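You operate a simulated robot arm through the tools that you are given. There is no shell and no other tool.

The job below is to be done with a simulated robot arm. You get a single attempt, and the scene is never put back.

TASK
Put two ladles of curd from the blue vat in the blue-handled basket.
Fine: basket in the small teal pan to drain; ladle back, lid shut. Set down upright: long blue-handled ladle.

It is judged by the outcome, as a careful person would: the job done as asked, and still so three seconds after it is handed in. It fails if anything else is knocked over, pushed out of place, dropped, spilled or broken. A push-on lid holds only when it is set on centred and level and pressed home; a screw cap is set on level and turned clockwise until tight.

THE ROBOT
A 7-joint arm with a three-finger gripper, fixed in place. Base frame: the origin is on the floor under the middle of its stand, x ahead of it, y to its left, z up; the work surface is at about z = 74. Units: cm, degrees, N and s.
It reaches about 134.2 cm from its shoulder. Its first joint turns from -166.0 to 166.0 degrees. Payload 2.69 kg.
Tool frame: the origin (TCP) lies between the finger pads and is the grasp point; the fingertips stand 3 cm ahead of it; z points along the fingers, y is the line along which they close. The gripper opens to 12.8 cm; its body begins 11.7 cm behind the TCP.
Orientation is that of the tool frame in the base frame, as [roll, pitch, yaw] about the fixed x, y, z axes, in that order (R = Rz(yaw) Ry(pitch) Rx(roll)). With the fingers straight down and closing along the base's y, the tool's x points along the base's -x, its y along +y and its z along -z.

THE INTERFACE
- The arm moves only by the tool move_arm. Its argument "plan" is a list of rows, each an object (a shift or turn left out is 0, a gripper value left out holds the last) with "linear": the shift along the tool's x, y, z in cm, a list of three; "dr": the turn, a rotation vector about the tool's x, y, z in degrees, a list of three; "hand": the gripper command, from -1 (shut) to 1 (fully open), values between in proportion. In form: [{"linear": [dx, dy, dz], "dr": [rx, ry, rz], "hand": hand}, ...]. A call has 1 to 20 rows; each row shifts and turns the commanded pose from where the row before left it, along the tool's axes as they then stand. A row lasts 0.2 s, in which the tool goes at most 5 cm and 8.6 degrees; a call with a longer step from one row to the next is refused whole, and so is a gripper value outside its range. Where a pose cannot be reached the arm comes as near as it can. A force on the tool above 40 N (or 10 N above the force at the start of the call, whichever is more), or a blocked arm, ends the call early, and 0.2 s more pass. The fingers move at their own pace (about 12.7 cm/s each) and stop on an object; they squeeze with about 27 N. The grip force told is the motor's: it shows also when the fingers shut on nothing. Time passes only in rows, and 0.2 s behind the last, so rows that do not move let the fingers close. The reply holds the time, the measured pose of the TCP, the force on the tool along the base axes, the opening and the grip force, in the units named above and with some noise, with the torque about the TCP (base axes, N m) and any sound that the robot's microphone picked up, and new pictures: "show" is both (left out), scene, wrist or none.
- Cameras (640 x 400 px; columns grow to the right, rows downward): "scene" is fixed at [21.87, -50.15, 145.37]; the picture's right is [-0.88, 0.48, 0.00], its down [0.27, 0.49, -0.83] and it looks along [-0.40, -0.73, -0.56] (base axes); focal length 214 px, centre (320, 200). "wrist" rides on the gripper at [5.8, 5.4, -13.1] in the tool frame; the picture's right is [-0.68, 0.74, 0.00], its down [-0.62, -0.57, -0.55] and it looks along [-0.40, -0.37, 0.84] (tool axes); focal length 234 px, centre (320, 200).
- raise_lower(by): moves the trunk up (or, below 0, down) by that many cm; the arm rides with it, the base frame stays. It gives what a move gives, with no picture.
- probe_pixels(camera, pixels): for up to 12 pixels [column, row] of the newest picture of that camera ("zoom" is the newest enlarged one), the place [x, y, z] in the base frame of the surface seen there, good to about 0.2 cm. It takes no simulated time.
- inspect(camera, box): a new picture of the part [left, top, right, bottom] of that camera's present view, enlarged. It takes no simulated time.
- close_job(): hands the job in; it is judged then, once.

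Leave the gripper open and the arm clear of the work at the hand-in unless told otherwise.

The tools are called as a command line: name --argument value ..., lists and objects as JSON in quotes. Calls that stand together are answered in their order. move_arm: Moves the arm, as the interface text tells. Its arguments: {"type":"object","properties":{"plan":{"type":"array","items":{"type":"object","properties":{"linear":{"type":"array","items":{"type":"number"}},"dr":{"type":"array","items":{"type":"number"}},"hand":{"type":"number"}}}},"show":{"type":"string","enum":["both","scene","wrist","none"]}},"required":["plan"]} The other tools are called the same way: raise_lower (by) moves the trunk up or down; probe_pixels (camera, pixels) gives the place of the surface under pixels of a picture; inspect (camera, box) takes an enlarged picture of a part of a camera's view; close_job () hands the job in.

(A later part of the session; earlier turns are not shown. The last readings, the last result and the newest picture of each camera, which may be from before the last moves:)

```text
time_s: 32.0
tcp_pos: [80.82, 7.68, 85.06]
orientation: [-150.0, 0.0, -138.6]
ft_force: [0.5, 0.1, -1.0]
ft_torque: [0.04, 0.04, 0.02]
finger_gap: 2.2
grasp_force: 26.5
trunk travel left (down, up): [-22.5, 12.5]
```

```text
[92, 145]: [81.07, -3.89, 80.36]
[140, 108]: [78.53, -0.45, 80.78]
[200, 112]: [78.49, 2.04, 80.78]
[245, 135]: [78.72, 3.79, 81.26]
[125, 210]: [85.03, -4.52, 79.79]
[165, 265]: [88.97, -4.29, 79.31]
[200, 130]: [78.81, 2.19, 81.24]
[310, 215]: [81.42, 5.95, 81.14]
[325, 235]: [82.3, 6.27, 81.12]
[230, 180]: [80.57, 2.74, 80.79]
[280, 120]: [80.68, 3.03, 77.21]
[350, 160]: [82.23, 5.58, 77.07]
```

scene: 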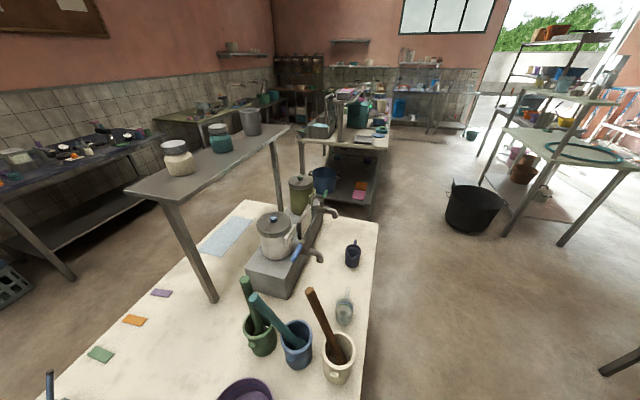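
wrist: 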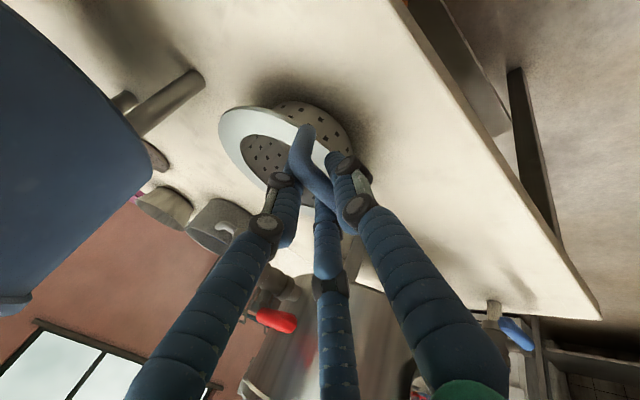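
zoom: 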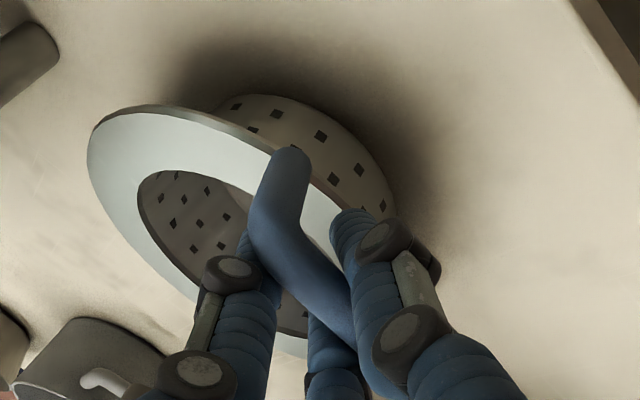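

The flange is tipped about 8°, and the far bottom edge is still near the table. I'll lift 2 cm more to see whether the fingers now carry it without further sag.

move_arm --plan '[{"linear": [0, -0.25, -0.433]}, {"linear": [0, -0.25, -0.433]}, {"linear": [0, -0.25, -0.433]}, {"linear": [0, -0.25, -0.433]}, {}]' --show "wrist"

inspect --camera "wrist" --box '[180, 60, 460, 235]'

```text
time_s: 33.2
tcp_pos: [81.07, 7.5, 87.2]
orientation: [-150.1, 0.0, -138.5]
ft_force: [0.3, -0.8, -0.5]
ft_torque: [0.07, 0.07, 0.01]
finger_gap: 2.23
grasp_force: 26.9
trunk travel left (down, up): [-22.5, 12.5]
```

wrist: 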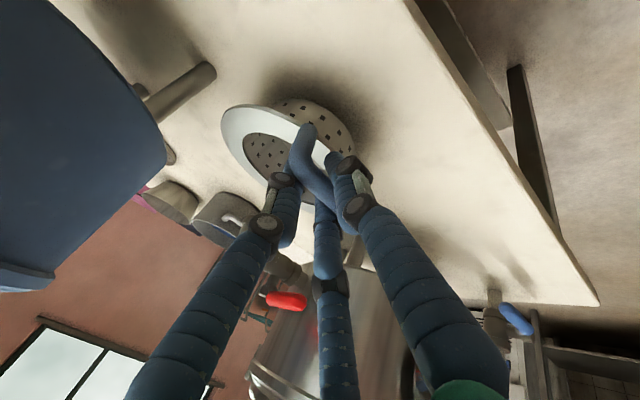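

```text
2.29 times, centred on (320, 148) of wrist
```

zoom: 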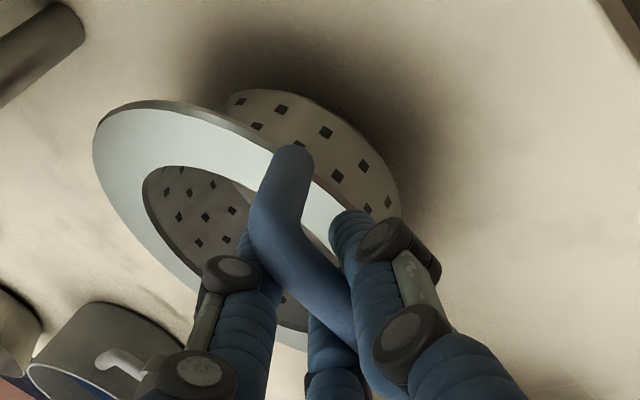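

It's hanging now with the tilt scarcely changed, and the basket weighs only about 1 N. I'll probe the flange again to get its tilt and centre relative to the tool.

probe_pixels --camera "zoom" --pixels '[[96, 145], [140, 104], [200, 110], [250, 140], [120, 205], [165, 257], [190, 277], [310, 208], [325, 228], [105, 170], [225, 120], [290, 340]]'

```text
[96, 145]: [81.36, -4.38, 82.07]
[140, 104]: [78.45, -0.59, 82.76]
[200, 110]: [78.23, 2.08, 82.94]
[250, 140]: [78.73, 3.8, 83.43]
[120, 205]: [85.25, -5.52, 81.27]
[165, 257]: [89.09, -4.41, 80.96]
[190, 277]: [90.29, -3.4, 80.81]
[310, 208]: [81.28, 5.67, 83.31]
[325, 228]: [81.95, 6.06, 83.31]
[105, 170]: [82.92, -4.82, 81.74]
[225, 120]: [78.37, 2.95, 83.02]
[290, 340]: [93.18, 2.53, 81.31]
```

The basket hangs tilted about 11° with its far side low, and it's held. The tap lever is close to the flange on the far side, so I'll draw the basket outward along the handle direction first, then lift.

move_arm --plan '[{"linear": [0, 1.3, -0.75]}, {"linear": [0, 2.16, -1.25]}, {"linear": [0, 2.16, -1.25]}, {"linear": [0, 1.3, -0.75]}, {"linear": [0, -1, -1.73]}, {"linear": [0, -1.5, -2.6]}, {"linear": [0, -1.5, -2.6]}, {"linear": [0, -1.5, -2.6]}, {"linear": [0, -1.5, -2.6]}, {"linear": [0, -1.0, -1.73]}, {}]' --show "wrist"

```text
time_s: 35.6
tcp_pos: [75.72, 13.32, 102.97]
orientation: [-150.0, -0.1, -138.5]
ft_force: [-0.5, -0.3, -0.2]
ft_torque: [0.08, 0.08, -0.02]
finger_gap: 2.22
grasp_force: 27.2
trunk travel left (down, up): [-22.5, 12.5]
```

wrist: 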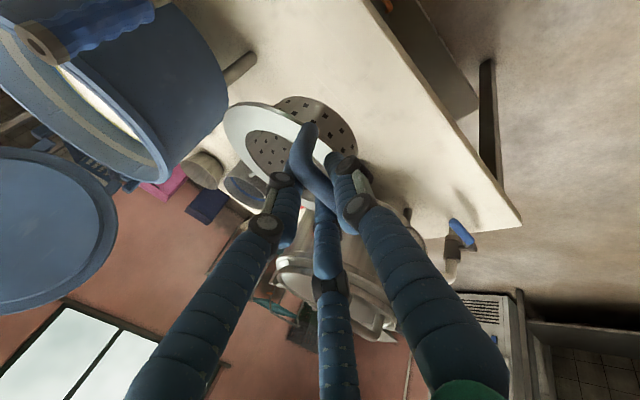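

Steady. I'll move over to x≈52, well clear of the ladle's handle, turn the hand so the basket handle ends on the +y side, and add 5° tilt to level the basket a bit.

move_arm --plan '[{"linear": [1.5, 1.15, -0.66]}, {"linear": [2.54, 1.955, -1.13]}, {"linear": [2.54, 1.955, -1.13]}, {"linear": [2.54, 1.955, -1.13]}, {"linear": [2.54, 1.955, -1.13]}, {"linear": [2.54, 1.955, -1.13]}, {"linear": [2.54, 1.955, -1.13]}, {"linear": [1.14, 0.88, -0.51]}, {"dr": [0, 3.47, 6.0]}, {"dr": [0, 3.47, 6.0]}, {"dr": [0, 3.47, 6.0]}, {"dr": [0, 3.47, 6.0]}, {"dr": [0, 3.47, 6.0]}, {"dr": [0, 3.47, 6.0]}, {"dr": [2.5, 0, 0]}, {"dr": [2.5, 0, 0]}, {}]' --show "wrist"

```text
time_s: 39.2
tcp_pos: [51.91, 13.76, 103.14]
orientation: [-145.0, 0.0, 180.0]
ft_force: [0.4, 0.3, -0.9]
ft_torque: [0.07, -0.03, 0.01]
finger_gap: 2.25
grasp_force: 26.9
trunk travel left (down, up): [-22.5, 12.5]
```

wrist: 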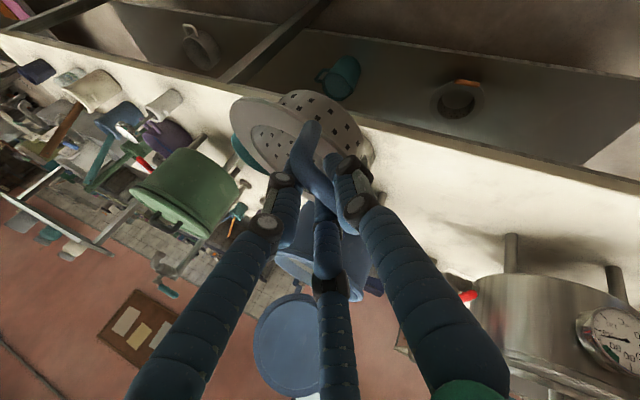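

I notice another teal vessel on the shelf below the table at (340,78). I'll enlarge it before going on.

inspect --camera "wrist" --box '[300, 40, 500, 130]'

inspect --camera "wrist" --box '[0, 40, 280, 300]'

probe_pixels --camera "wrist" --pixels '[[340, 78], [350, 60], [330, 90], [200, 45], [455, 98], [238, 150], [237, 143], [20, 70]]'

```text
3.20 times, centred on (400, 85) of wrist
```

zoom: 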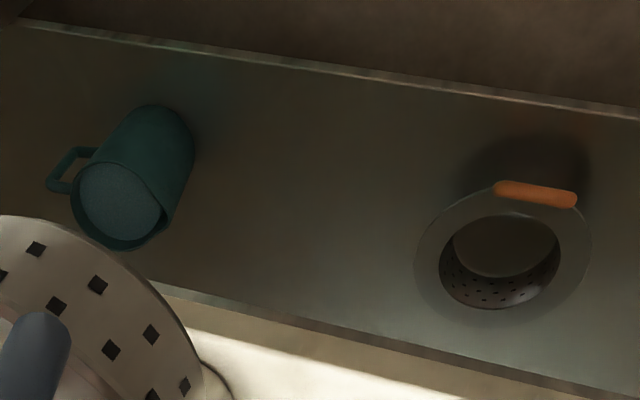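

```text
1.54 times, centred on (140, 170) of wrist
```

zoom: 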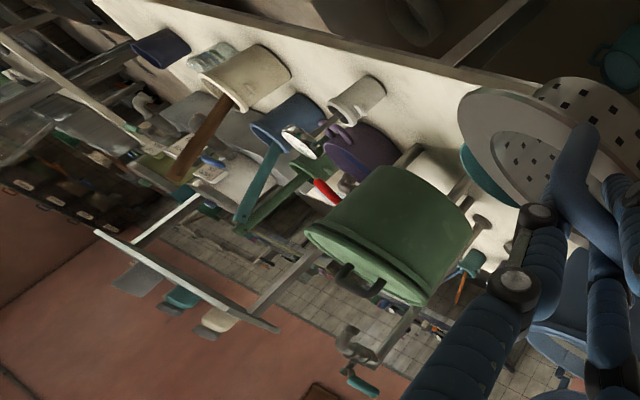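

```text
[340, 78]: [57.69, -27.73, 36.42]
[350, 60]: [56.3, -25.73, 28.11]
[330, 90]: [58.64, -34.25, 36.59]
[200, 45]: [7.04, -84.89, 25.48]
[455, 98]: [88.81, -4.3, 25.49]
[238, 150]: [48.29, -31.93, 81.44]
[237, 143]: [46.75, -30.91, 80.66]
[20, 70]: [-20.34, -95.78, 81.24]
```

The lower shelf holds an orange-handled basket, which isn't ours, and a tall teal jug. The low teal pan on the table, which the basket's flange fits, is the right one. I'll measure the basket's present pose in the hand.

inspect --camera "wrist" --box '[200, 70, 420, 215]'

```text
2.76 times, centred on (310, 142) of wrist
```

zoom: 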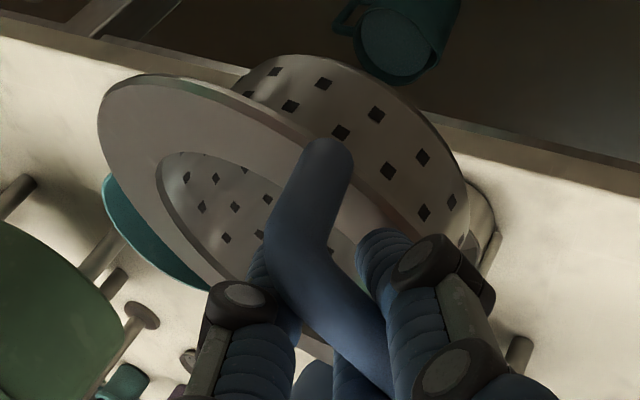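

probe_pixels --camera "zoom" --pixels '[[100, 125], [115, 92], [150, 77], [220, 90], [110, 160], [140, 205], [170, 245], [205, 282], [290, 120], [350, 210], [365, 225], [200, 130]]'

```text
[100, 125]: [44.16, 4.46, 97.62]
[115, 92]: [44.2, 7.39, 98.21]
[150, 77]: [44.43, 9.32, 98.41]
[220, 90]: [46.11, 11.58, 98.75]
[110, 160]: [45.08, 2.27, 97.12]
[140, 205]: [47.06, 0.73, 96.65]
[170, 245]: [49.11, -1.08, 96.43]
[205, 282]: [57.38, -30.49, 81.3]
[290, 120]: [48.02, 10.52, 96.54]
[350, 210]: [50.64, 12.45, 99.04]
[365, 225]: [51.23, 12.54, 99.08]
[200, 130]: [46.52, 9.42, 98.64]
```

The basket hangs about 10° far-side-low in the y direction, and its centre is about 7.6 cm inward of the tool. I'll tilt the tool 8° more to bring it near level, move 20 cm toward the pan, and measure again.

move_arm --plan '[{"dr": [2, 0, 0]}, {"dr": [2, 0, 0]}, {"dr": [2, 0, 0]}, {"dr": [2, 0, 0]}, {"linear": [0, -1.2, 1.12]}, {"linear": [0, -2.2, 2.05]}, {"linear": [0, -2.43, 2.27]}, {"linear": [0, -2.43, 2.27]}, {"linear": [0, -2.43, 2.27]}, {"linear": [0, -2.2, 2.05]}, {"linear": [0, -1.2, 1.12]}, {}]' --show "wrist"

inspect --camera "wrist" --box '[200, 70, 420, 215]'

```text
time_s: 41.8
tcp_pos: [52.02, -5.67, 102.79]
orientation: [-137.0, 0.0, 179.9]
ft_force: [-0.2, -0.6, -0.8]
ft_torque: [0.11, -0.03, -0.02]
finger_gap: 2.3
grasp_force: 27.1
trunk travel left (down, up): [-22.5, 12.5]
```

wrist: 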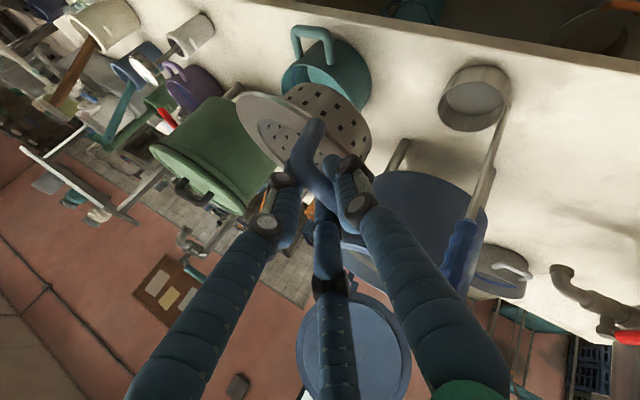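

```text
2.76 times, centred on (310, 142) of wrist
```

zoom: 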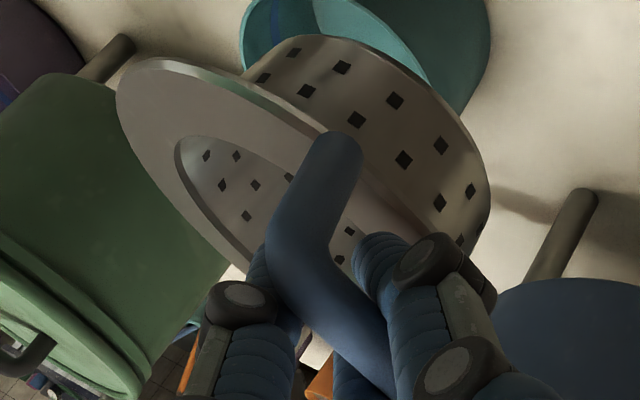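

probe_pixels --camera "zoom" --pixels '[[118, 100], [128, 72], [150, 62], [200, 75], [125, 130], [150, 175], [185, 220], [215, 250], [280, 112], [350, 210], [365, 228], [200, 110]]'

probe_pixels --camera "wrist" --pixels '[[283, 75], [300, 58], [335, 45], [360, 60], [371, 80], [365, 105], [345, 42], [320, 33], [296, 35], [310, 75], [330, 72], [352, 85]]'

```text
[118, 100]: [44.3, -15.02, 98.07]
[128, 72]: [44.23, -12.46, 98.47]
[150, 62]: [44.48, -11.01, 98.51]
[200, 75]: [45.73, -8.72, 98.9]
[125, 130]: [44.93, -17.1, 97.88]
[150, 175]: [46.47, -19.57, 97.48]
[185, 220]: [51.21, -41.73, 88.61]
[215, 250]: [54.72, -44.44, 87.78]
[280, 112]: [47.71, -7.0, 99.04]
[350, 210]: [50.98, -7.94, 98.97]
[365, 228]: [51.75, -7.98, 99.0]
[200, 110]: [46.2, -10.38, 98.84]
```

```text
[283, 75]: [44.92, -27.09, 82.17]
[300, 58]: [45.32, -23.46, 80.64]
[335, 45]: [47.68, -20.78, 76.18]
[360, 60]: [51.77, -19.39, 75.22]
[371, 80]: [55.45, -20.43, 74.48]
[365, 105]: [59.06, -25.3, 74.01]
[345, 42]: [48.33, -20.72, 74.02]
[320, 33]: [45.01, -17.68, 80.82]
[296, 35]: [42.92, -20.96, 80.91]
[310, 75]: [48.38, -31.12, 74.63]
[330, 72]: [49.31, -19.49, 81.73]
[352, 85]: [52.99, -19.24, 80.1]
```

The basket's tilt is now 7° and its centre is at about (51.9,-14.0). The pan is centred at (51.9,-26.2). I'm going to move 12.3 cm in -y to bring the basket over the pan, then lower 9 cm and check.

move_arm --plan '[{"linear": [0, -1.2, 1.12]}, {"linear": [0, -2.0, 1.87]}, {"linear": [0, -2.3, 2.14]}, {"linear": [0, -2.0, 1.87]}, {"linear": [0, -1.5, 1.4]}, {"linear": [0, 1.0, 1.1]}, {"linear": [0, 1.36, 1.46]}, {"linear": [0, 1.36, 1.46]}, {"linear": [0, 1.36, 1.46]}, {"linear": [0, 1.02, 1.1]}, {}]' --show "wrist"

inspect --camera "wrist" --box '[200, 60, 440, 215]'

```text
time_s: 44.2
tcp_pos: [51.86, -17.81, 94.17]
orientation: [-137.0, -0.1, 179.8]
ft_force: [1.1, -0.2, -1.7]
ft_torque: [0.09, 0.04, 0.01]
finger_gap: 2.31
grasp_force: 27.0
trunk travel left (down, up): [-22.5, 12.5]
```

wrist: 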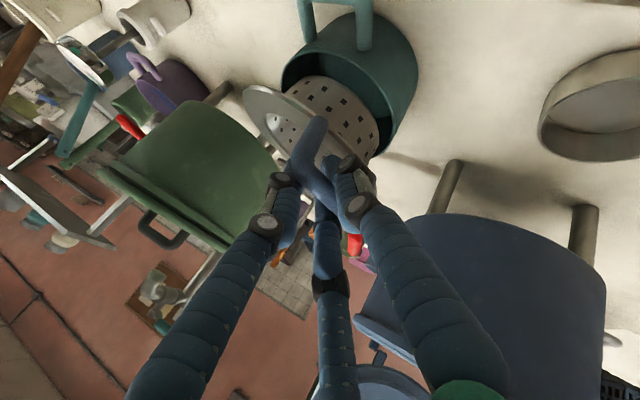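

```text
2.58 times, centred on (320, 138) of wrist
```

zoom: 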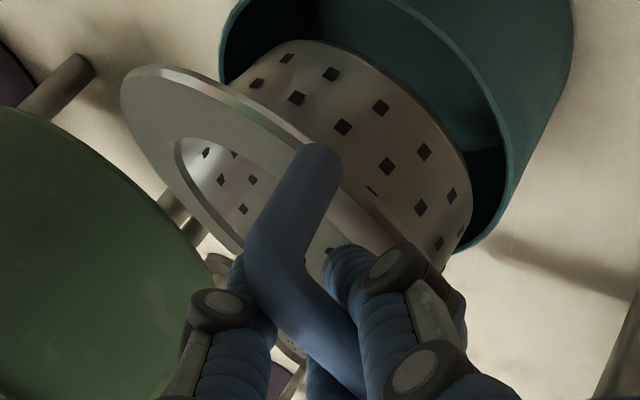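

probe_pixels --camera "zoom" --pixels '[[122, 100], [130, 78], [160, 70], [200, 82], [128, 125], [150, 165], [185, 205], [225, 240], [330, 215], [345, 235], [280, 115], [205, 105]]'

probe_pixels --camera "zoom" --pixels '[[225, 70], [240, 15], [365, 10], [440, 40], [505, 130], [495, 215], [460, 250], [220, 45], [480, 80], [560, 120], [450, 190], [390, 60]]'

```text
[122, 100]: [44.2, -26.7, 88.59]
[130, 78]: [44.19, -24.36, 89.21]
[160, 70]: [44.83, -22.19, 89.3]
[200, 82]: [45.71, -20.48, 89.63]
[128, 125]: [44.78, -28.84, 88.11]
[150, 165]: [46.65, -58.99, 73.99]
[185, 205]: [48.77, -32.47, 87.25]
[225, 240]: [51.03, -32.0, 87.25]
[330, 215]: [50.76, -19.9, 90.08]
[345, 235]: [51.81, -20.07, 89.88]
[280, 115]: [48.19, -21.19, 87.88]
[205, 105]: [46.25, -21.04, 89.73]
```

```text
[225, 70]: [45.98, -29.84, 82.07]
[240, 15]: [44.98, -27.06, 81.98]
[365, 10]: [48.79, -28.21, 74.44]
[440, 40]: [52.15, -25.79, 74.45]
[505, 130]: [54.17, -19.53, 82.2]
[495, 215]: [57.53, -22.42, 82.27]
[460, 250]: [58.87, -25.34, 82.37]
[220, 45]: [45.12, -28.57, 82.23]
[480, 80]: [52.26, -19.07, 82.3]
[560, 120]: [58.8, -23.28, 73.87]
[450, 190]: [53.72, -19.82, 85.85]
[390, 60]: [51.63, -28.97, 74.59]
```

The basket has sagged to 11.5°, because its bar turns slowly in the grip. It can still enter the pan if I offset the centre slightly away from the handle side. I'll shift 1.4 cm in -y and lower gently until the far flange edge reaches the rim.

move_arm --plan '[{"linear": [0, -0.53, 0.495]}, {"linear": [0, -0.53, 0.495]}, {"linear": [0, 0.614, 0.658]}, {"linear": [0, 0.614, 0.658]}, {"linear": [0, 0.614, 0.658]}, {"linear": [0, 0.614, 0.658]}]' --show "wrist"

inspect --camera "wrist" --box '[200, 60, 440, 215]'

```text
time_s: 45.6
tcp_pos: [51.82, -19.42, 90.45]
orientation: [-137.0, 0.0, 179.9]
ft_force: [-0.3, -0.3, -0.8]
ft_torque: [0.09, 0.01, -0.02]
finger_gap: 2.3
grasp_force: 27.8
trunk travel left (down, up): [-22.5, 12.5]
```

wrist: 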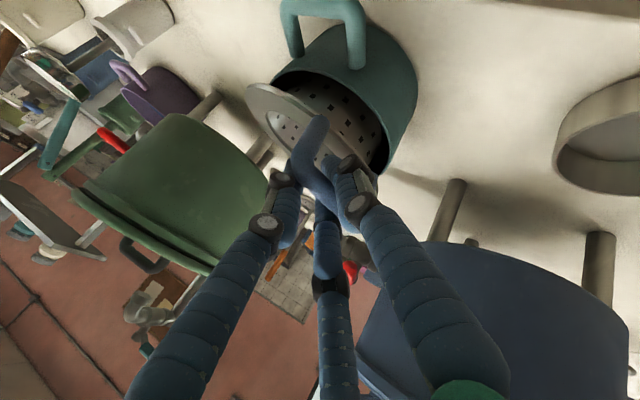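

```text
2.58 times, centred on (320, 138) of wrist
```

zoom: 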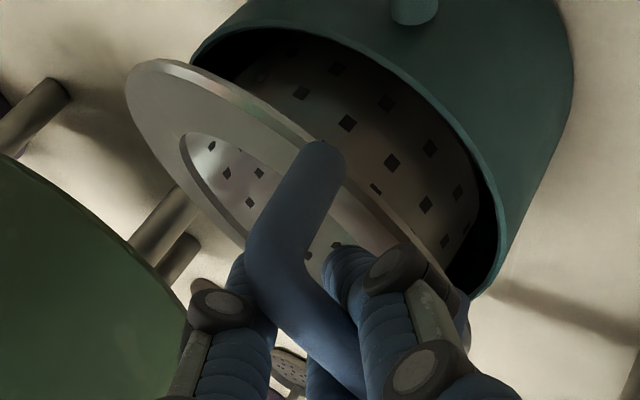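

The body is entering the pan cleanly. I'll check the clearances by probing.

probe_pixels --camera "zoom" --pixels '[[126, 90], [135, 70], [165, 63], [200, 75], [132, 115], [155, 150], [185, 190], [225, 230], [335, 215], [192, 55], [495, 220], [470, 290]]'

```text
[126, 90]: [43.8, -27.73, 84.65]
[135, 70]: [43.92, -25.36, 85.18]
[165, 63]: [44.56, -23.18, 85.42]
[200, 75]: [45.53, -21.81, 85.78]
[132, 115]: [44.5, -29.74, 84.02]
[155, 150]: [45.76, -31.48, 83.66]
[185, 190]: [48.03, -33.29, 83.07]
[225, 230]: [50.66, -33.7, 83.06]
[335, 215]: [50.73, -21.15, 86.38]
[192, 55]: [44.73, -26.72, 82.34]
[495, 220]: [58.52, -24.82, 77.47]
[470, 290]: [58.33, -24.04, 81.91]
```

The far flange edge is about to touch the rim, with the basket tilted 13–15° and its centre near (51.5,-26.7). Now I'll lower the handle along an arc about that far contact while easing the tool's tilt back to 30°, so the basket levels itself on the rim.

move_arm --plan '[{"linear": [-0.1, 0.7, 0.307], "dr": [-2.2, 0, 0]}, {"linear": [-0.1, 0.684, 0.334], "dr": [-2.2, 0, 0]}, {"linear": [-0.1, 0.676, 0.382], "dr": [-2.2, 0, 0]}, {"linear": [-0.1, 0.66, 0.408], "dr": [-2.2, 0, 0]}, {}]' --show "wrist"

inspect --camera "wrist" --box '[200, 40, 440, 195]'

```text
time_s: 46.8
tcp_pos: [52.12, -18.25, 87.68]
orientation: [-145.8, 0.0, 179.9]
ft_force: [0.1, 0.8, -0.7]
ft_torque: [-0.03, -0.03, -0.03]
finger_gap: 2.09
grasp_force: 27.0
trunk travel left (down, up): [-22.5, 12.5]
```

wrist: 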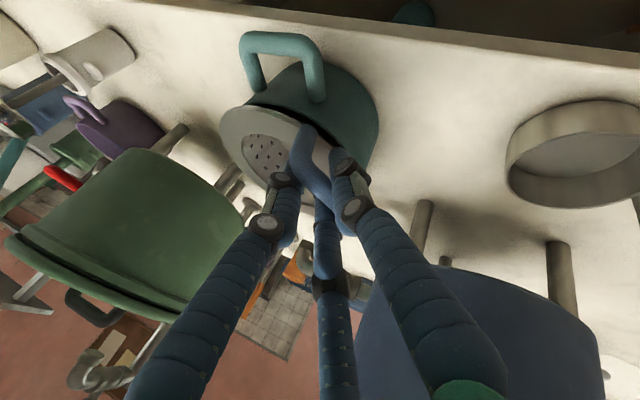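

```text
2.58 times, centred on (320, 118) of wrist
```

zoom: 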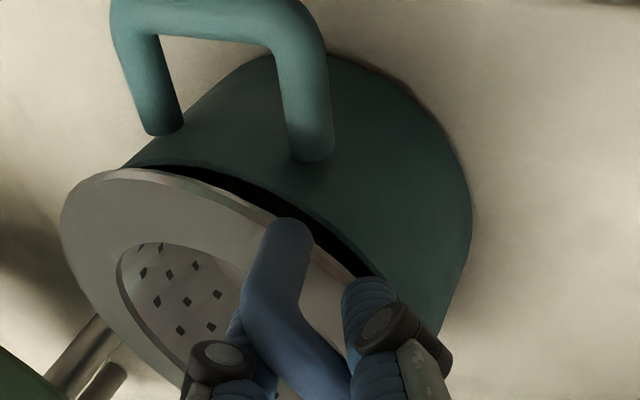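

The basket is almost seated, with only a small gap left on the handle side. I'll lower the last 1.5 cm.

move_arm --plan '[{"linear": [0, 0.588, 0.483], "dr": [-2.2, 0, 0]}, {"linear": [0, 0.569, 0.505], "dr": [-2.2, 0, 0]}, {}]' --show "wrist"

inspect --camera "wrist" --box '[200, 40, 440, 195]'

```text
time_s: 47.6
tcp_pos: [52.28, -17.64, 86.13]
orientation: [-150.2, 0.0, 179.9]
ft_force: [0.3, -0.6, 0.8]
ft_torque: [-0.01, -0.11, -0.04]
finger_gap: 2.1
grasp_force: 26.7
trunk travel left (down, up): [-22.5, 12.5]
```

wrist: 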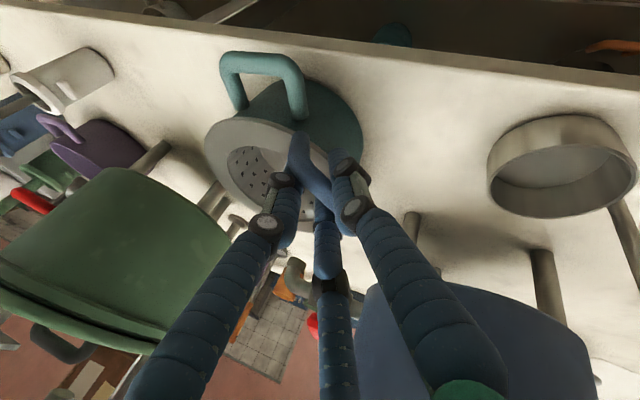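

```text
2.58 times, centred on (320, 118) of wrist
```

zoom: 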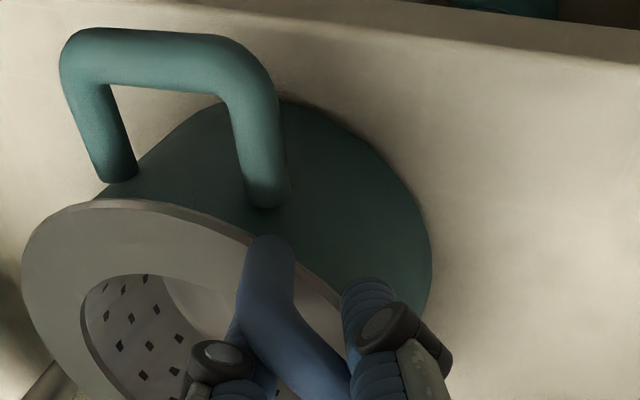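

Now I'll probe whether the flange is level and centred on the rim before letting go.

probe_pixels --camera "zoom" --pixels '[[24, 255], [40, 222], [100, 202], [180, 217], [230, 240], [30, 295], [60, 345], [100, 385], [325, 290], [335, 310], [250, 300], [150, 245]]'

probe_pixels --camera "wrist" --pixels '[[206, 150], [222, 190], [240, 205], [258, 215], [310, 200], [312, 215], [355, 120], [345, 110], [225, 75], [250, 52], [290, 60], [303, 100]]'

```text
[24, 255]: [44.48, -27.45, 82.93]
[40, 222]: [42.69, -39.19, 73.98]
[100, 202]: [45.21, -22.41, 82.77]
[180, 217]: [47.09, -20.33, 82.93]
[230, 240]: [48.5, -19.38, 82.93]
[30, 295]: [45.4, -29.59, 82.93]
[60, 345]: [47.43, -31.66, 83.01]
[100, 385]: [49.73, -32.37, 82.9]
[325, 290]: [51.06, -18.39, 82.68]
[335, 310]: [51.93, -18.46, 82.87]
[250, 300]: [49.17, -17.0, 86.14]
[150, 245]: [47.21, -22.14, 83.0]
```

```text
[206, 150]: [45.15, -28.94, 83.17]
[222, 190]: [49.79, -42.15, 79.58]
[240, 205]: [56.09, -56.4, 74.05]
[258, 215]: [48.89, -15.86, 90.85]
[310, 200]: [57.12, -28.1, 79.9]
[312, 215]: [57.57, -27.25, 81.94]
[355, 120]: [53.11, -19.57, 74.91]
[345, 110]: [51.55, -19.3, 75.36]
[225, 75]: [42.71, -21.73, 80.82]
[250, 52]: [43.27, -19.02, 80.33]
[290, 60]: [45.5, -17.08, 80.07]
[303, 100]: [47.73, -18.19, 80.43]
```

The flange is level at z≈82.9 all round and centred at about (52.1,-26.1), right on the pan. I'll release gently and withdraw along the tool axis.

move_arm --plan '[{"hand": -0.6}, {"hand": -0.45}, {"hand": -0.3}, {"hand": -0.15}, {"hand": 0.0}, {}, {"linear": [0, 0, -1.5]}, {"linear": [0, 0, -3]}, {"linear": [0, 0, -4]}, {"linear": [0, 0, -4.5]}]' --show "wrist"

inspect --camera "wrist" --box '[160, 40, 440, 215]'

```text
time_s: 49.8
tcp_pos: [52.26, -11.55, 97.41]
orientation: [-150.2, -0.1, 179.9]
ft_force: [-0.8, -0.1, -0.4]
ft_torque: [-0.02, -0.01, 0.0]
finger_gap: 6.41
grasp_force: 0.0
trunk travel left (down, up): [-22.5, 12.5]
```

wrist: 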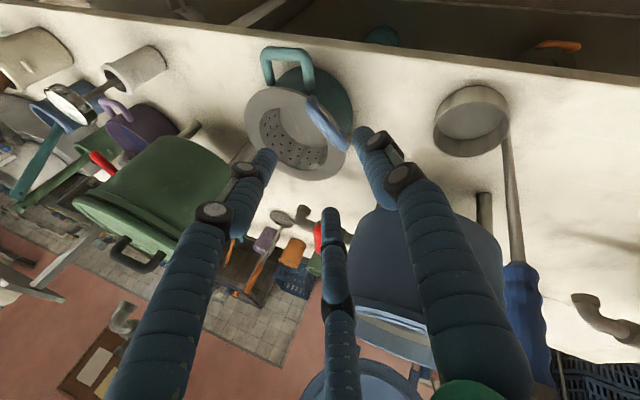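

```text
2.29 times, centred on (300, 128) of wrist
```

zoom: 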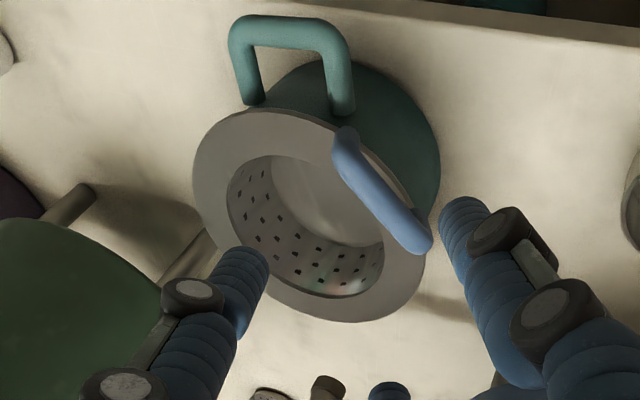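

The basket is sitting in the pan. I'll verify its final position, and look at the ladle as well, since it's next.

probe_pixels --camera "zoom" --pixels '[[195, 165], [215, 130], [260, 110], [330, 130], [215, 235], [265, 295], [330, 320], [400, 295], [420, 260], [240, 200], [300, 290], [300, 165]]'

inspect --camera "wrist" --box '[400, 60, 600, 400]'

```text
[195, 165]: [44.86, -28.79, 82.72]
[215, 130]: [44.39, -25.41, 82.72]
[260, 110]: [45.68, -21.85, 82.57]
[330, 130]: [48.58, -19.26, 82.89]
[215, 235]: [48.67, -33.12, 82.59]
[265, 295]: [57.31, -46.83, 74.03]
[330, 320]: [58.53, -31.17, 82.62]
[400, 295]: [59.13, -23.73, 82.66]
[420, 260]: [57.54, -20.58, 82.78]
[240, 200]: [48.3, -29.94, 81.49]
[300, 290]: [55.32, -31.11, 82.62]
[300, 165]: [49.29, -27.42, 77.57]
```

```text
1.18 times, centred on (500, 230) of wrist
```

zoom: 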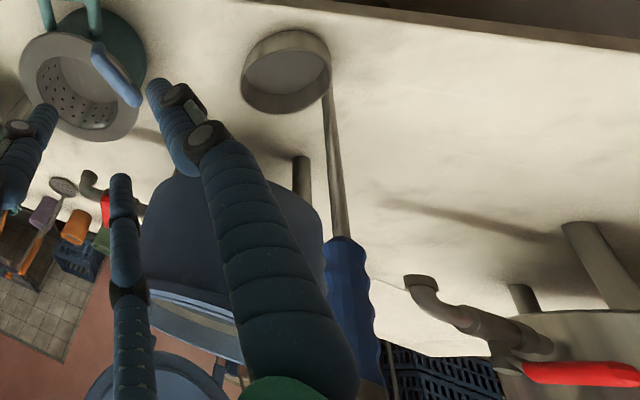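

The basket is level (z 82.6–82.8) and centred at about (52,-26.3). Next is the ladle. I'll rise, bring the hand upright, and go directly above its handle at (68.4,-5.3).

move_arm --plan '[{"linear": [0, -2, -3.46]}, {"linear": [0, -2, -3.46]}, {"linear": [0, -2, -3.46]}, {"linear": [0, -2, -3.46]}, {"linear": [0, -2, -3.46]}, {"dr": [-7.5, 0, 0]}, {"dr": [-7.5, 0, 0]}, {"dr": [-7.5, 0, 0]}, {"dr": [-7.5, 0, 0]}, {"linear": [-4.03, 1.55, -1.5]}, {"linear": [-4.03, 1.55, -1.5]}, {"linear": [-4.03, 1.55, -1.5]}, {"linear": [-4.03, 1.55, -1.5]}, {}]' --show "wrist"

inspect --camera "wrist" --box '[240, 40, 400, 140]'

```text
time_s: 52.8
tcp_pos: [68.5, -5.29, 123.29]
orientation: [179.8, -0.1, 179.9]
ft_force: [1.1, 0.6, -0.5]
ft_torque: [-0.03, 0.05, 0.02]
finger_gap: 6.39
grasp_force: 0.1
trunk travel left (down, up): [-22.5, 12.5]
```

wrist: 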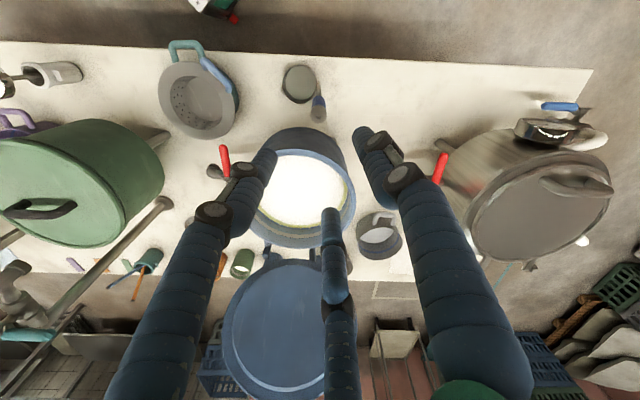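

```text
4.00 times, centred on (320, 90) of wrist
```

zoom: 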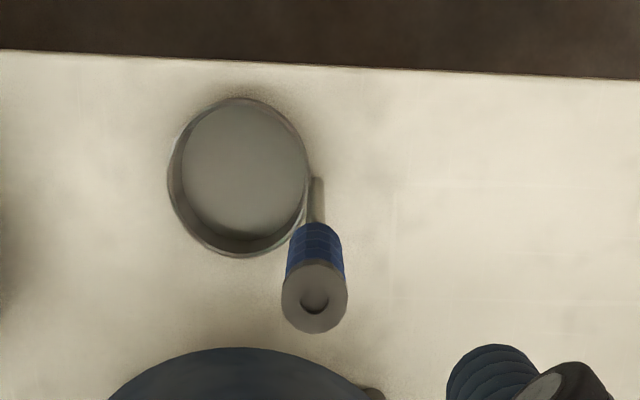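

The handle's top disc shows at zoom (314,297). I'll probe the disc, the handle sides and the cup rim.

probe_pixels --camera "zoom" --pixels '[[286, 297], [343, 297], [314, 270], [314, 328], [300, 285], [330, 310], [316, 245], [316, 190], [175, 165], [305, 165], [240, 100], [235, 252]]'

```text
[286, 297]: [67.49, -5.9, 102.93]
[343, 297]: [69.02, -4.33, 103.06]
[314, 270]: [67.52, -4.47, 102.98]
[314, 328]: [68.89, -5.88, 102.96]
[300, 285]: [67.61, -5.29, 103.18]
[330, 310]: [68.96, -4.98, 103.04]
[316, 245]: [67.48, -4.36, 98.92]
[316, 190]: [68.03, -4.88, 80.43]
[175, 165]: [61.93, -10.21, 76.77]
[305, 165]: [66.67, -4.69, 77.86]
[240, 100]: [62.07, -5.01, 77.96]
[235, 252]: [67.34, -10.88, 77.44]
```

The handle axis is at (68.23,-5.15) and the cup centre at (64.5,-7.75). For a low pour I want the cup to hang under the handle when tipped, which means gripping with the tool's y axis pointing toward the cup (215°). I'll try turning 125° about the vertical here.

move_arm --plan '[{"dr": [0, 0, -8.33], "hand": -0.2}, {"dr": [0, 0, -8.33]}, {"dr": [0, 0, -8.33]}, {"dr": [0, 0, -8.33]}, {"dr": [0, 0, -8.33]}, {"dr": [0, 0, -8.33]}, {"dr": [0, 0, -8.33]}, {"dr": [0, 0, -8.33]}, {"dr": [0, 0, -8.33]}, {"dr": [0, 0, -8.33]}, {"dr": [0, 0, -8.33]}, {"dr": [0, 0, -8.33]}, {"dr": [0, 0, -8.33]}, {"dr": [0, 0, -8.33]}, {"dr": [0, 0, -8.33]}]' --show "wrist"

```text
time_s: 56.0
tcp_pos: [68.32, -5.41, 123.47]
orientation: [-179.9, 0.2, -55.0]
ft_force: [0.7, 0.3, 0.2]
ft_torque: [0.03, -0.01, 0.02]
finger_gap: 5.1
grasp_force: 0.1
trunk travel left (down, up): [-22.5, 12.5]
```

wrist: 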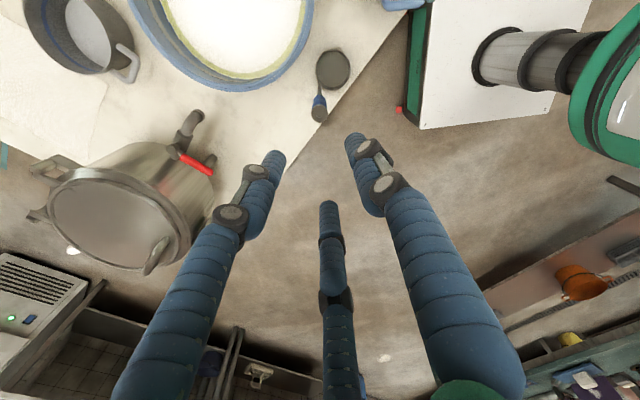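

The turn worked. I'll check the handle's top against the tool axis before descending.

inspect --camera "wrist" --box '[280, 40, 370, 130]'

```text
4.44 times, centred on (325, 85) of wrist
```

zoom: 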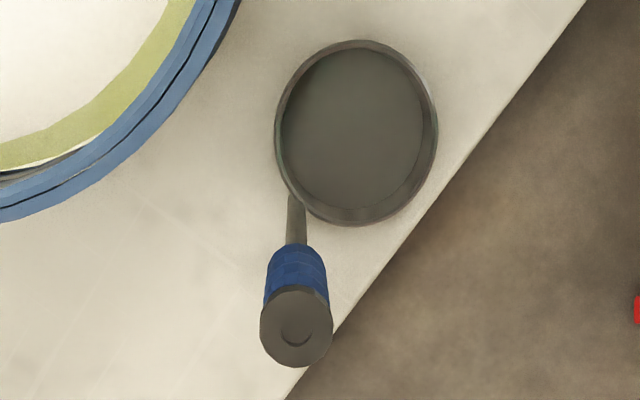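

probe_pixels --camera "zoom" --pixels '[[264, 327], [330, 327], [297, 292], [297, 364], [280, 340], [315, 312], [297, 265], [297, 215], [280, 130], [435, 130], [360, 45], [360, 222]]'

```text
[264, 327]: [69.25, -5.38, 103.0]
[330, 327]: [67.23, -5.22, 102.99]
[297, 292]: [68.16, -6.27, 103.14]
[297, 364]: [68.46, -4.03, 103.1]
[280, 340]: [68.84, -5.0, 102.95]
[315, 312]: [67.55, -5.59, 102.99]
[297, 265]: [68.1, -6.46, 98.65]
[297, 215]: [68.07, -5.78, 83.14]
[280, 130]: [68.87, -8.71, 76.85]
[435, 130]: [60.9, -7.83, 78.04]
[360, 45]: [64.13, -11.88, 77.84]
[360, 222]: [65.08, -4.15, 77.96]
```

The handle top's centre is (68.27,-5.22), within about 0.15 cm of the tool axis. I'll descend to z≈98.5 and close on the blue grip.

move_arm --plan '[{"linear": [0, 0, 4.5]}, {"linear": [0, 0, 4.5]}, {"linear": [0, 0, 4.5]}, {"linear": [0, 0, 4]}, {"linear": [0, 0, 3]}, {"linear": [0, 0, 2.2]}, {"linear": [0, 0, 1.5]}, {}]' --show "wrist"

```text
time_s: 57.8
tcp_pos: [68.23, -5.1, 99.18]
orientation: [-179.9, 0.4, -55.1]
ft_force: [-0.1, 0.7, 0.1]
ft_torque: [0.01, 0.05, -0.02]
finger_gap: 5.12
grasp_force: 0.0
trunk travel left (down, up): [-22.5, 12.5]
```

wrist: 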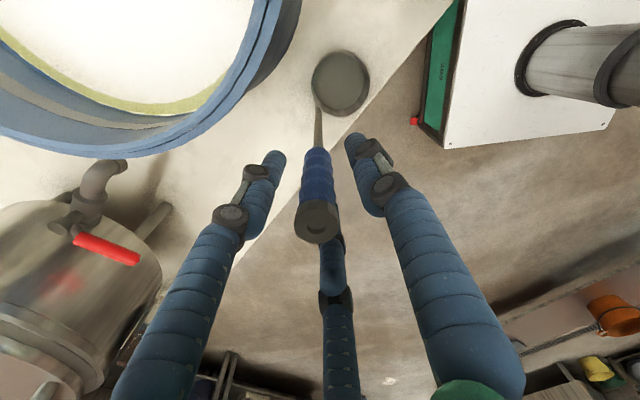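

The handle stands centred between the three fingers. I'll close on it.

move_arm --plan '[{"hand": -0.4}, {"hand": -0.55}, {"hand": -0.65}, {"hand": -0.8}, {"hand": -1}, {}, {}]' --show "wrist"

```text
time_s: 59.4
tcp_pos: [68.2, -5.06, 99.24]
orientation: [-179.8, 0.2, -55.1]
ft_force: [1.0, 0.0, -0.2]
ft_torque: [0.0, -0.02, 0.02]
finger_gap: 2.19
grasp_force: 27.1
trunk travel left (down, up): [-22.5, 12.5]
```

wrist: 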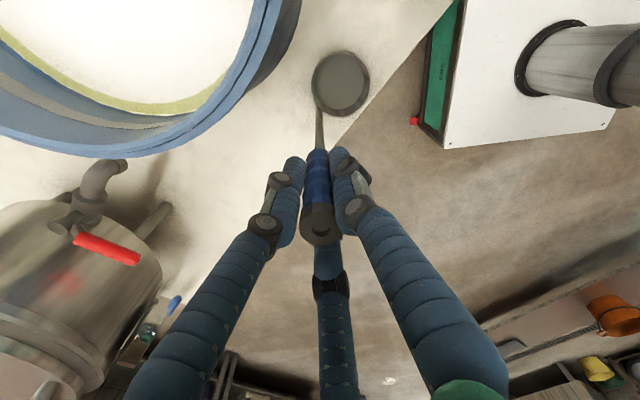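

Gripped at 27 N with the handle centred. The ladle's bottom is about 25.2 cm below the grasp point. I'll lift straight up by 5 cm and check that it hangs straight.

move_arm --plan '[{"linear": [0, 0, -0.5]}, {"linear": [0, 0, -1]}, {"linear": [0, 0, -1.5]}, {"linear": [0, 0, -2]}, {}]' --show "wrist"

```text
time_s: 60.6
tcp_pos: [68.24, -5.25, 104.39]
orientation: [-179.8, 0.2, -55.0]
ft_force: [0.6, 0.6, -0.5]
ft_torque: [0.02, -0.06, 0.0]
finger_gap: 2.2
grasp_force: 26.7
trunk travel left (down, up): [-22.5, 12.5]
```

wrist: 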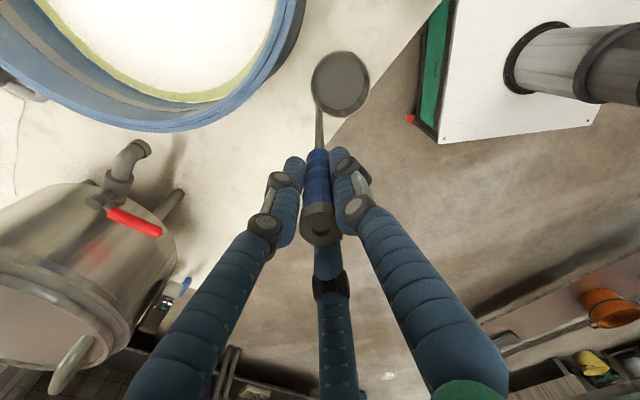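

The ladle rides rigidly. I'll raise it so the cup clears the vat rim (z≈100), then carry it over the vat's centre.

move_arm --plan '[{"linear": [0, 0, -3]}, {"linear": [0, 0, -4.4]}, {"linear": [0, 0, -4.4]}, {"linear": [0, 0, -4.4]}, {"linear": [0, 0, -4.4]}, {"linear": [0, 0, -4]}, {"linear": [2, -0.47, 0]}, {"linear": [3.5, -0.82, 0]}, {"linear": [3.5, -0.82, 0]}, {"linear": [3.5, -0.82, 0]}, {"linear": [3.0, -0.7, 0]}, {"linear": [1.9, -0.44, 0]}, {}]' --show "wrist"

```text
time_s: 63.4
tcp_pos: [81.78, -17.34, 128.82]
orientation: [-179.9, 0.2, -55.1]
ft_force: [-0.4, 0.1, -2.7]
ft_torque: [0.04, -0.03, -0.01]
finger_gap: 2.2
grasp_force: 27.3
trunk travel left (down, up): [-22.5, 12.5]
```

wrist: 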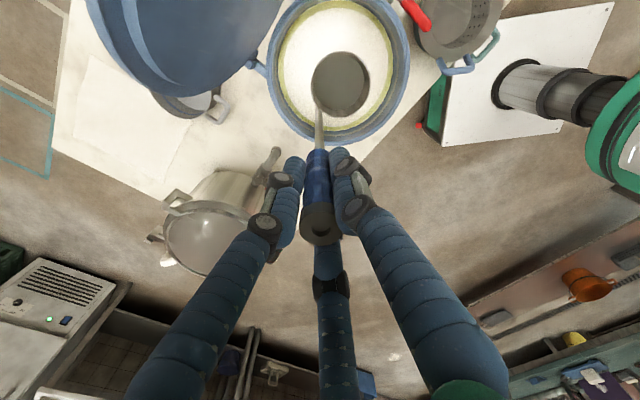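

The cup is over the vat opening. I'll probe the rim and cup to see how centred it is.

probe_pixels --camera "wrist" --pixels '[[268, 70], [408, 70], [340, 140], [290, 15], [385, 15], [340, 55], [315, 85], [368, 85], [340, 113], [390, 100], [300, 40], [250, 60]]'

inspect --camera "wrist" --box '[240, 0, 430, 150]'

```text
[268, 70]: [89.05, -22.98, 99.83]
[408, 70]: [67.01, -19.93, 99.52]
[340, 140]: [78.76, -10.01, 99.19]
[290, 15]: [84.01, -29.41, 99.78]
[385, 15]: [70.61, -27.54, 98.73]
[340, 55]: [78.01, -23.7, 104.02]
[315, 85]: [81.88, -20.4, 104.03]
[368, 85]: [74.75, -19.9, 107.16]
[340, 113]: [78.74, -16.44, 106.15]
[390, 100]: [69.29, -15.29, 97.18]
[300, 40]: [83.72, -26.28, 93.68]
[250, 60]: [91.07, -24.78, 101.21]
```

```text
2.67 times, centred on (335, 75) of wrist
```

zoom: 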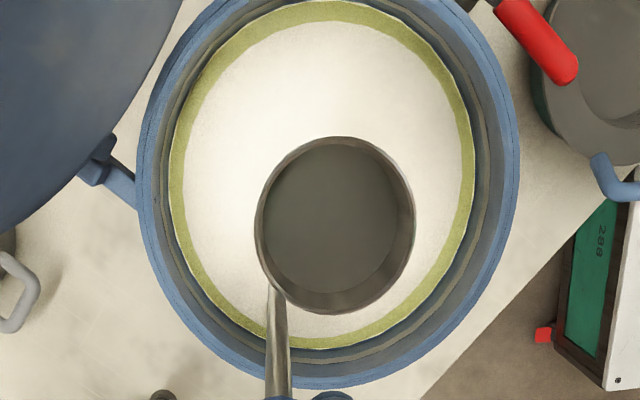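

The cup is centred well inside the vat. I'll lower it: quickly to just above the curd surface (z≈94), then slowly until its rim is about 2.5 cm under.

move_arm --plan '[{"linear": [0, 0, 3]}, {"linear": [0, 0, 3]}, {"linear": [0, 0, 2]}, {"linear": [0, 0, 1]}, {"linear": [0, 0, 1]}, {"linear": [0, 0, 1]}, {"linear": [0, 0, 1]}, {"linear": [0, 0, 1]}, {"linear": [0, 0, 1]}, {"linear": [0, 0, 1]}, {"linear": [0, 0, 1]}, {}]' --show "wrist"

inspect --camera "wrist" --box '[240, 0, 430, 150]'

```text
time_s: 66.0
tcp_pos: [81.57, -17.16, 112.85]
orientation: [-180.0, 0.2, -55.1]
ft_force: [0.9, -0.3, -2.7]
ft_torque: [0.08, -0.05, 0.02]
finger_gap: 2.23
grasp_force: 27.2
trunk travel left (down, up): [-22.5, 12.5]
```

wrist: 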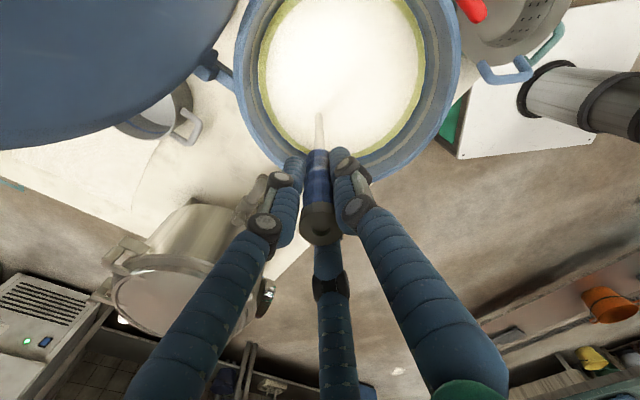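

```text
2.67 times, centred on (335, 75) of wrist
```

zoom: 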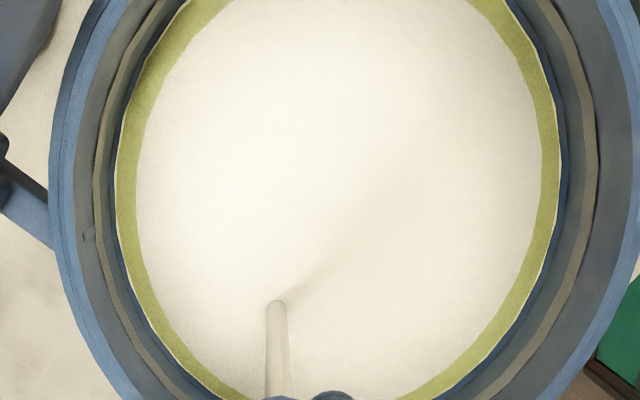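

The cup is fully under the curd with no resistance. I'll hold briefly, then raise slowly and check that it's filled.

move_arm --plan '[{}, {}, {"linear": [0, 0, -0.7]}, {"linear": [0, 0, -0.7]}, {"linear": [0, 0, -0.7]}, {"linear": [0, 0, -0.7]}, {"linear": [0, 0, -0.7]}, {"linear": [0, 0, -0.7]}, {"linear": [0, 0, -0.7]}, {"linear": [0, 0, -0.7]}, {"linear": [0, 0, -0.7]}, {"linear": [0, 0, -0.7]}, {"linear": [0, 0, -0.5]}, {}, {}, {}]' --show "wrist"

inspect --camera "wrist" --box '[240, 0, 430, 150]'

```text
time_s: 69.4
tcp_pos: [81.59, -17.16, 120.37]
orientation: [-179.9, 0.2, -55.1]
ft_force: [0.6, 0.0, -2.9]
ft_torque: [0.01, -0.03, -0.02]
finger_gap: 2.21
grasp_force: 26.8
trunk travel left (down, up): [-22.5, 12.5]
```

wrist: 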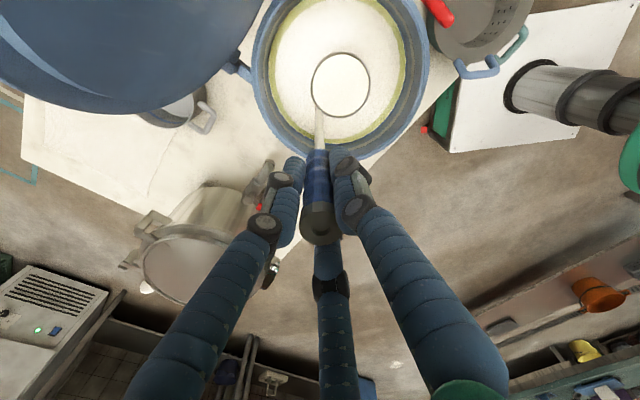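

```text
2.67 times, centred on (335, 75) of wrist
```

zoom: 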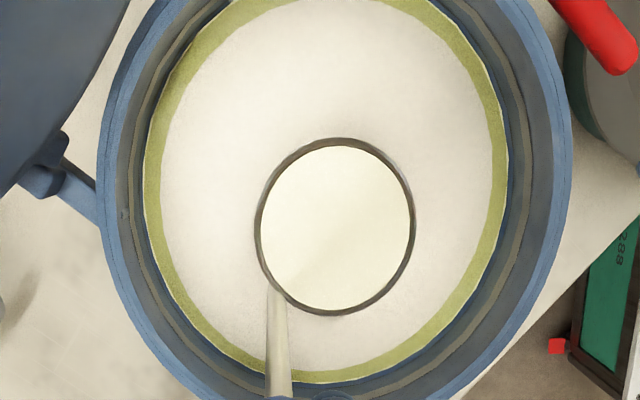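

The cup is full to just under its rim. I'll pause for drips, then raise it smoothly until its bottom clears the vat rim.

move_arm --plan '[{}, {}, {}, {}, {"linear": [0, 0, -0.3]}, {"linear": [0, 0, -0.7]}, {"linear": [0, 0, -1]}, {"linear": [0, 0, -1.2]}, {"linear": [0, 0, -1.2]}, {"linear": [0, 0, -1.2]}, {"linear": [0, 0, -1.2]}, {"linear": [0, 0, -1]}, {"linear": [0, 0, -0.7]}, {"linear": [0, 0, -0.3]}, {}]' --show "wrist"

inspect --camera "wrist" --box '[240, 0, 430, 150]'

```text
time_s: 72.6
tcp_pos: [81.71, -17.12, 129.16]
orientation: [-179.9, 0.2, -55.1]
ft_force: [-0.1, -0.8, -2.6]
ft_torque: [0.07, -0.09, 0.0]
finger_gap: 2.22
grasp_force: 27.2
trunk travel left (down, up): [-22.5, 12.5]
```

wrist: 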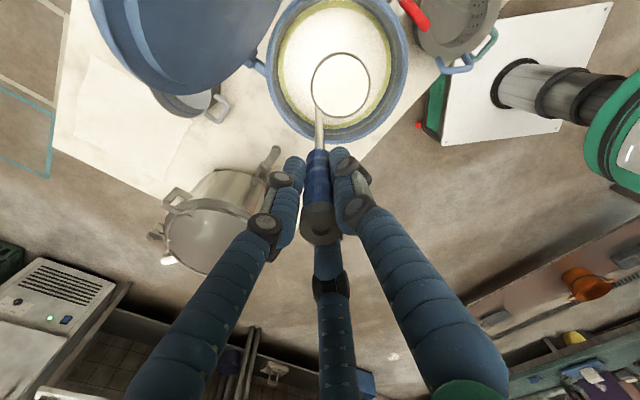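

```text
2.67 times, centred on (335, 75) of wrist
```

zoom: 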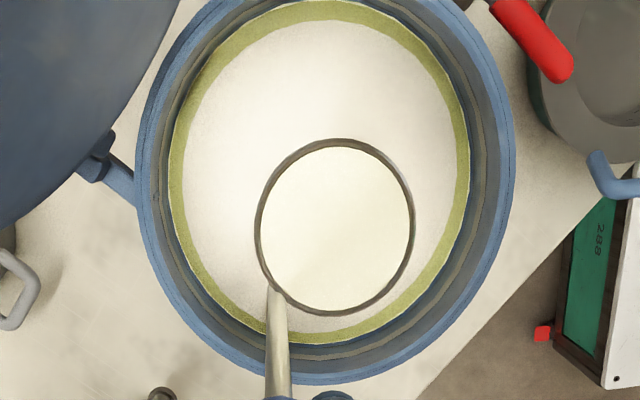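

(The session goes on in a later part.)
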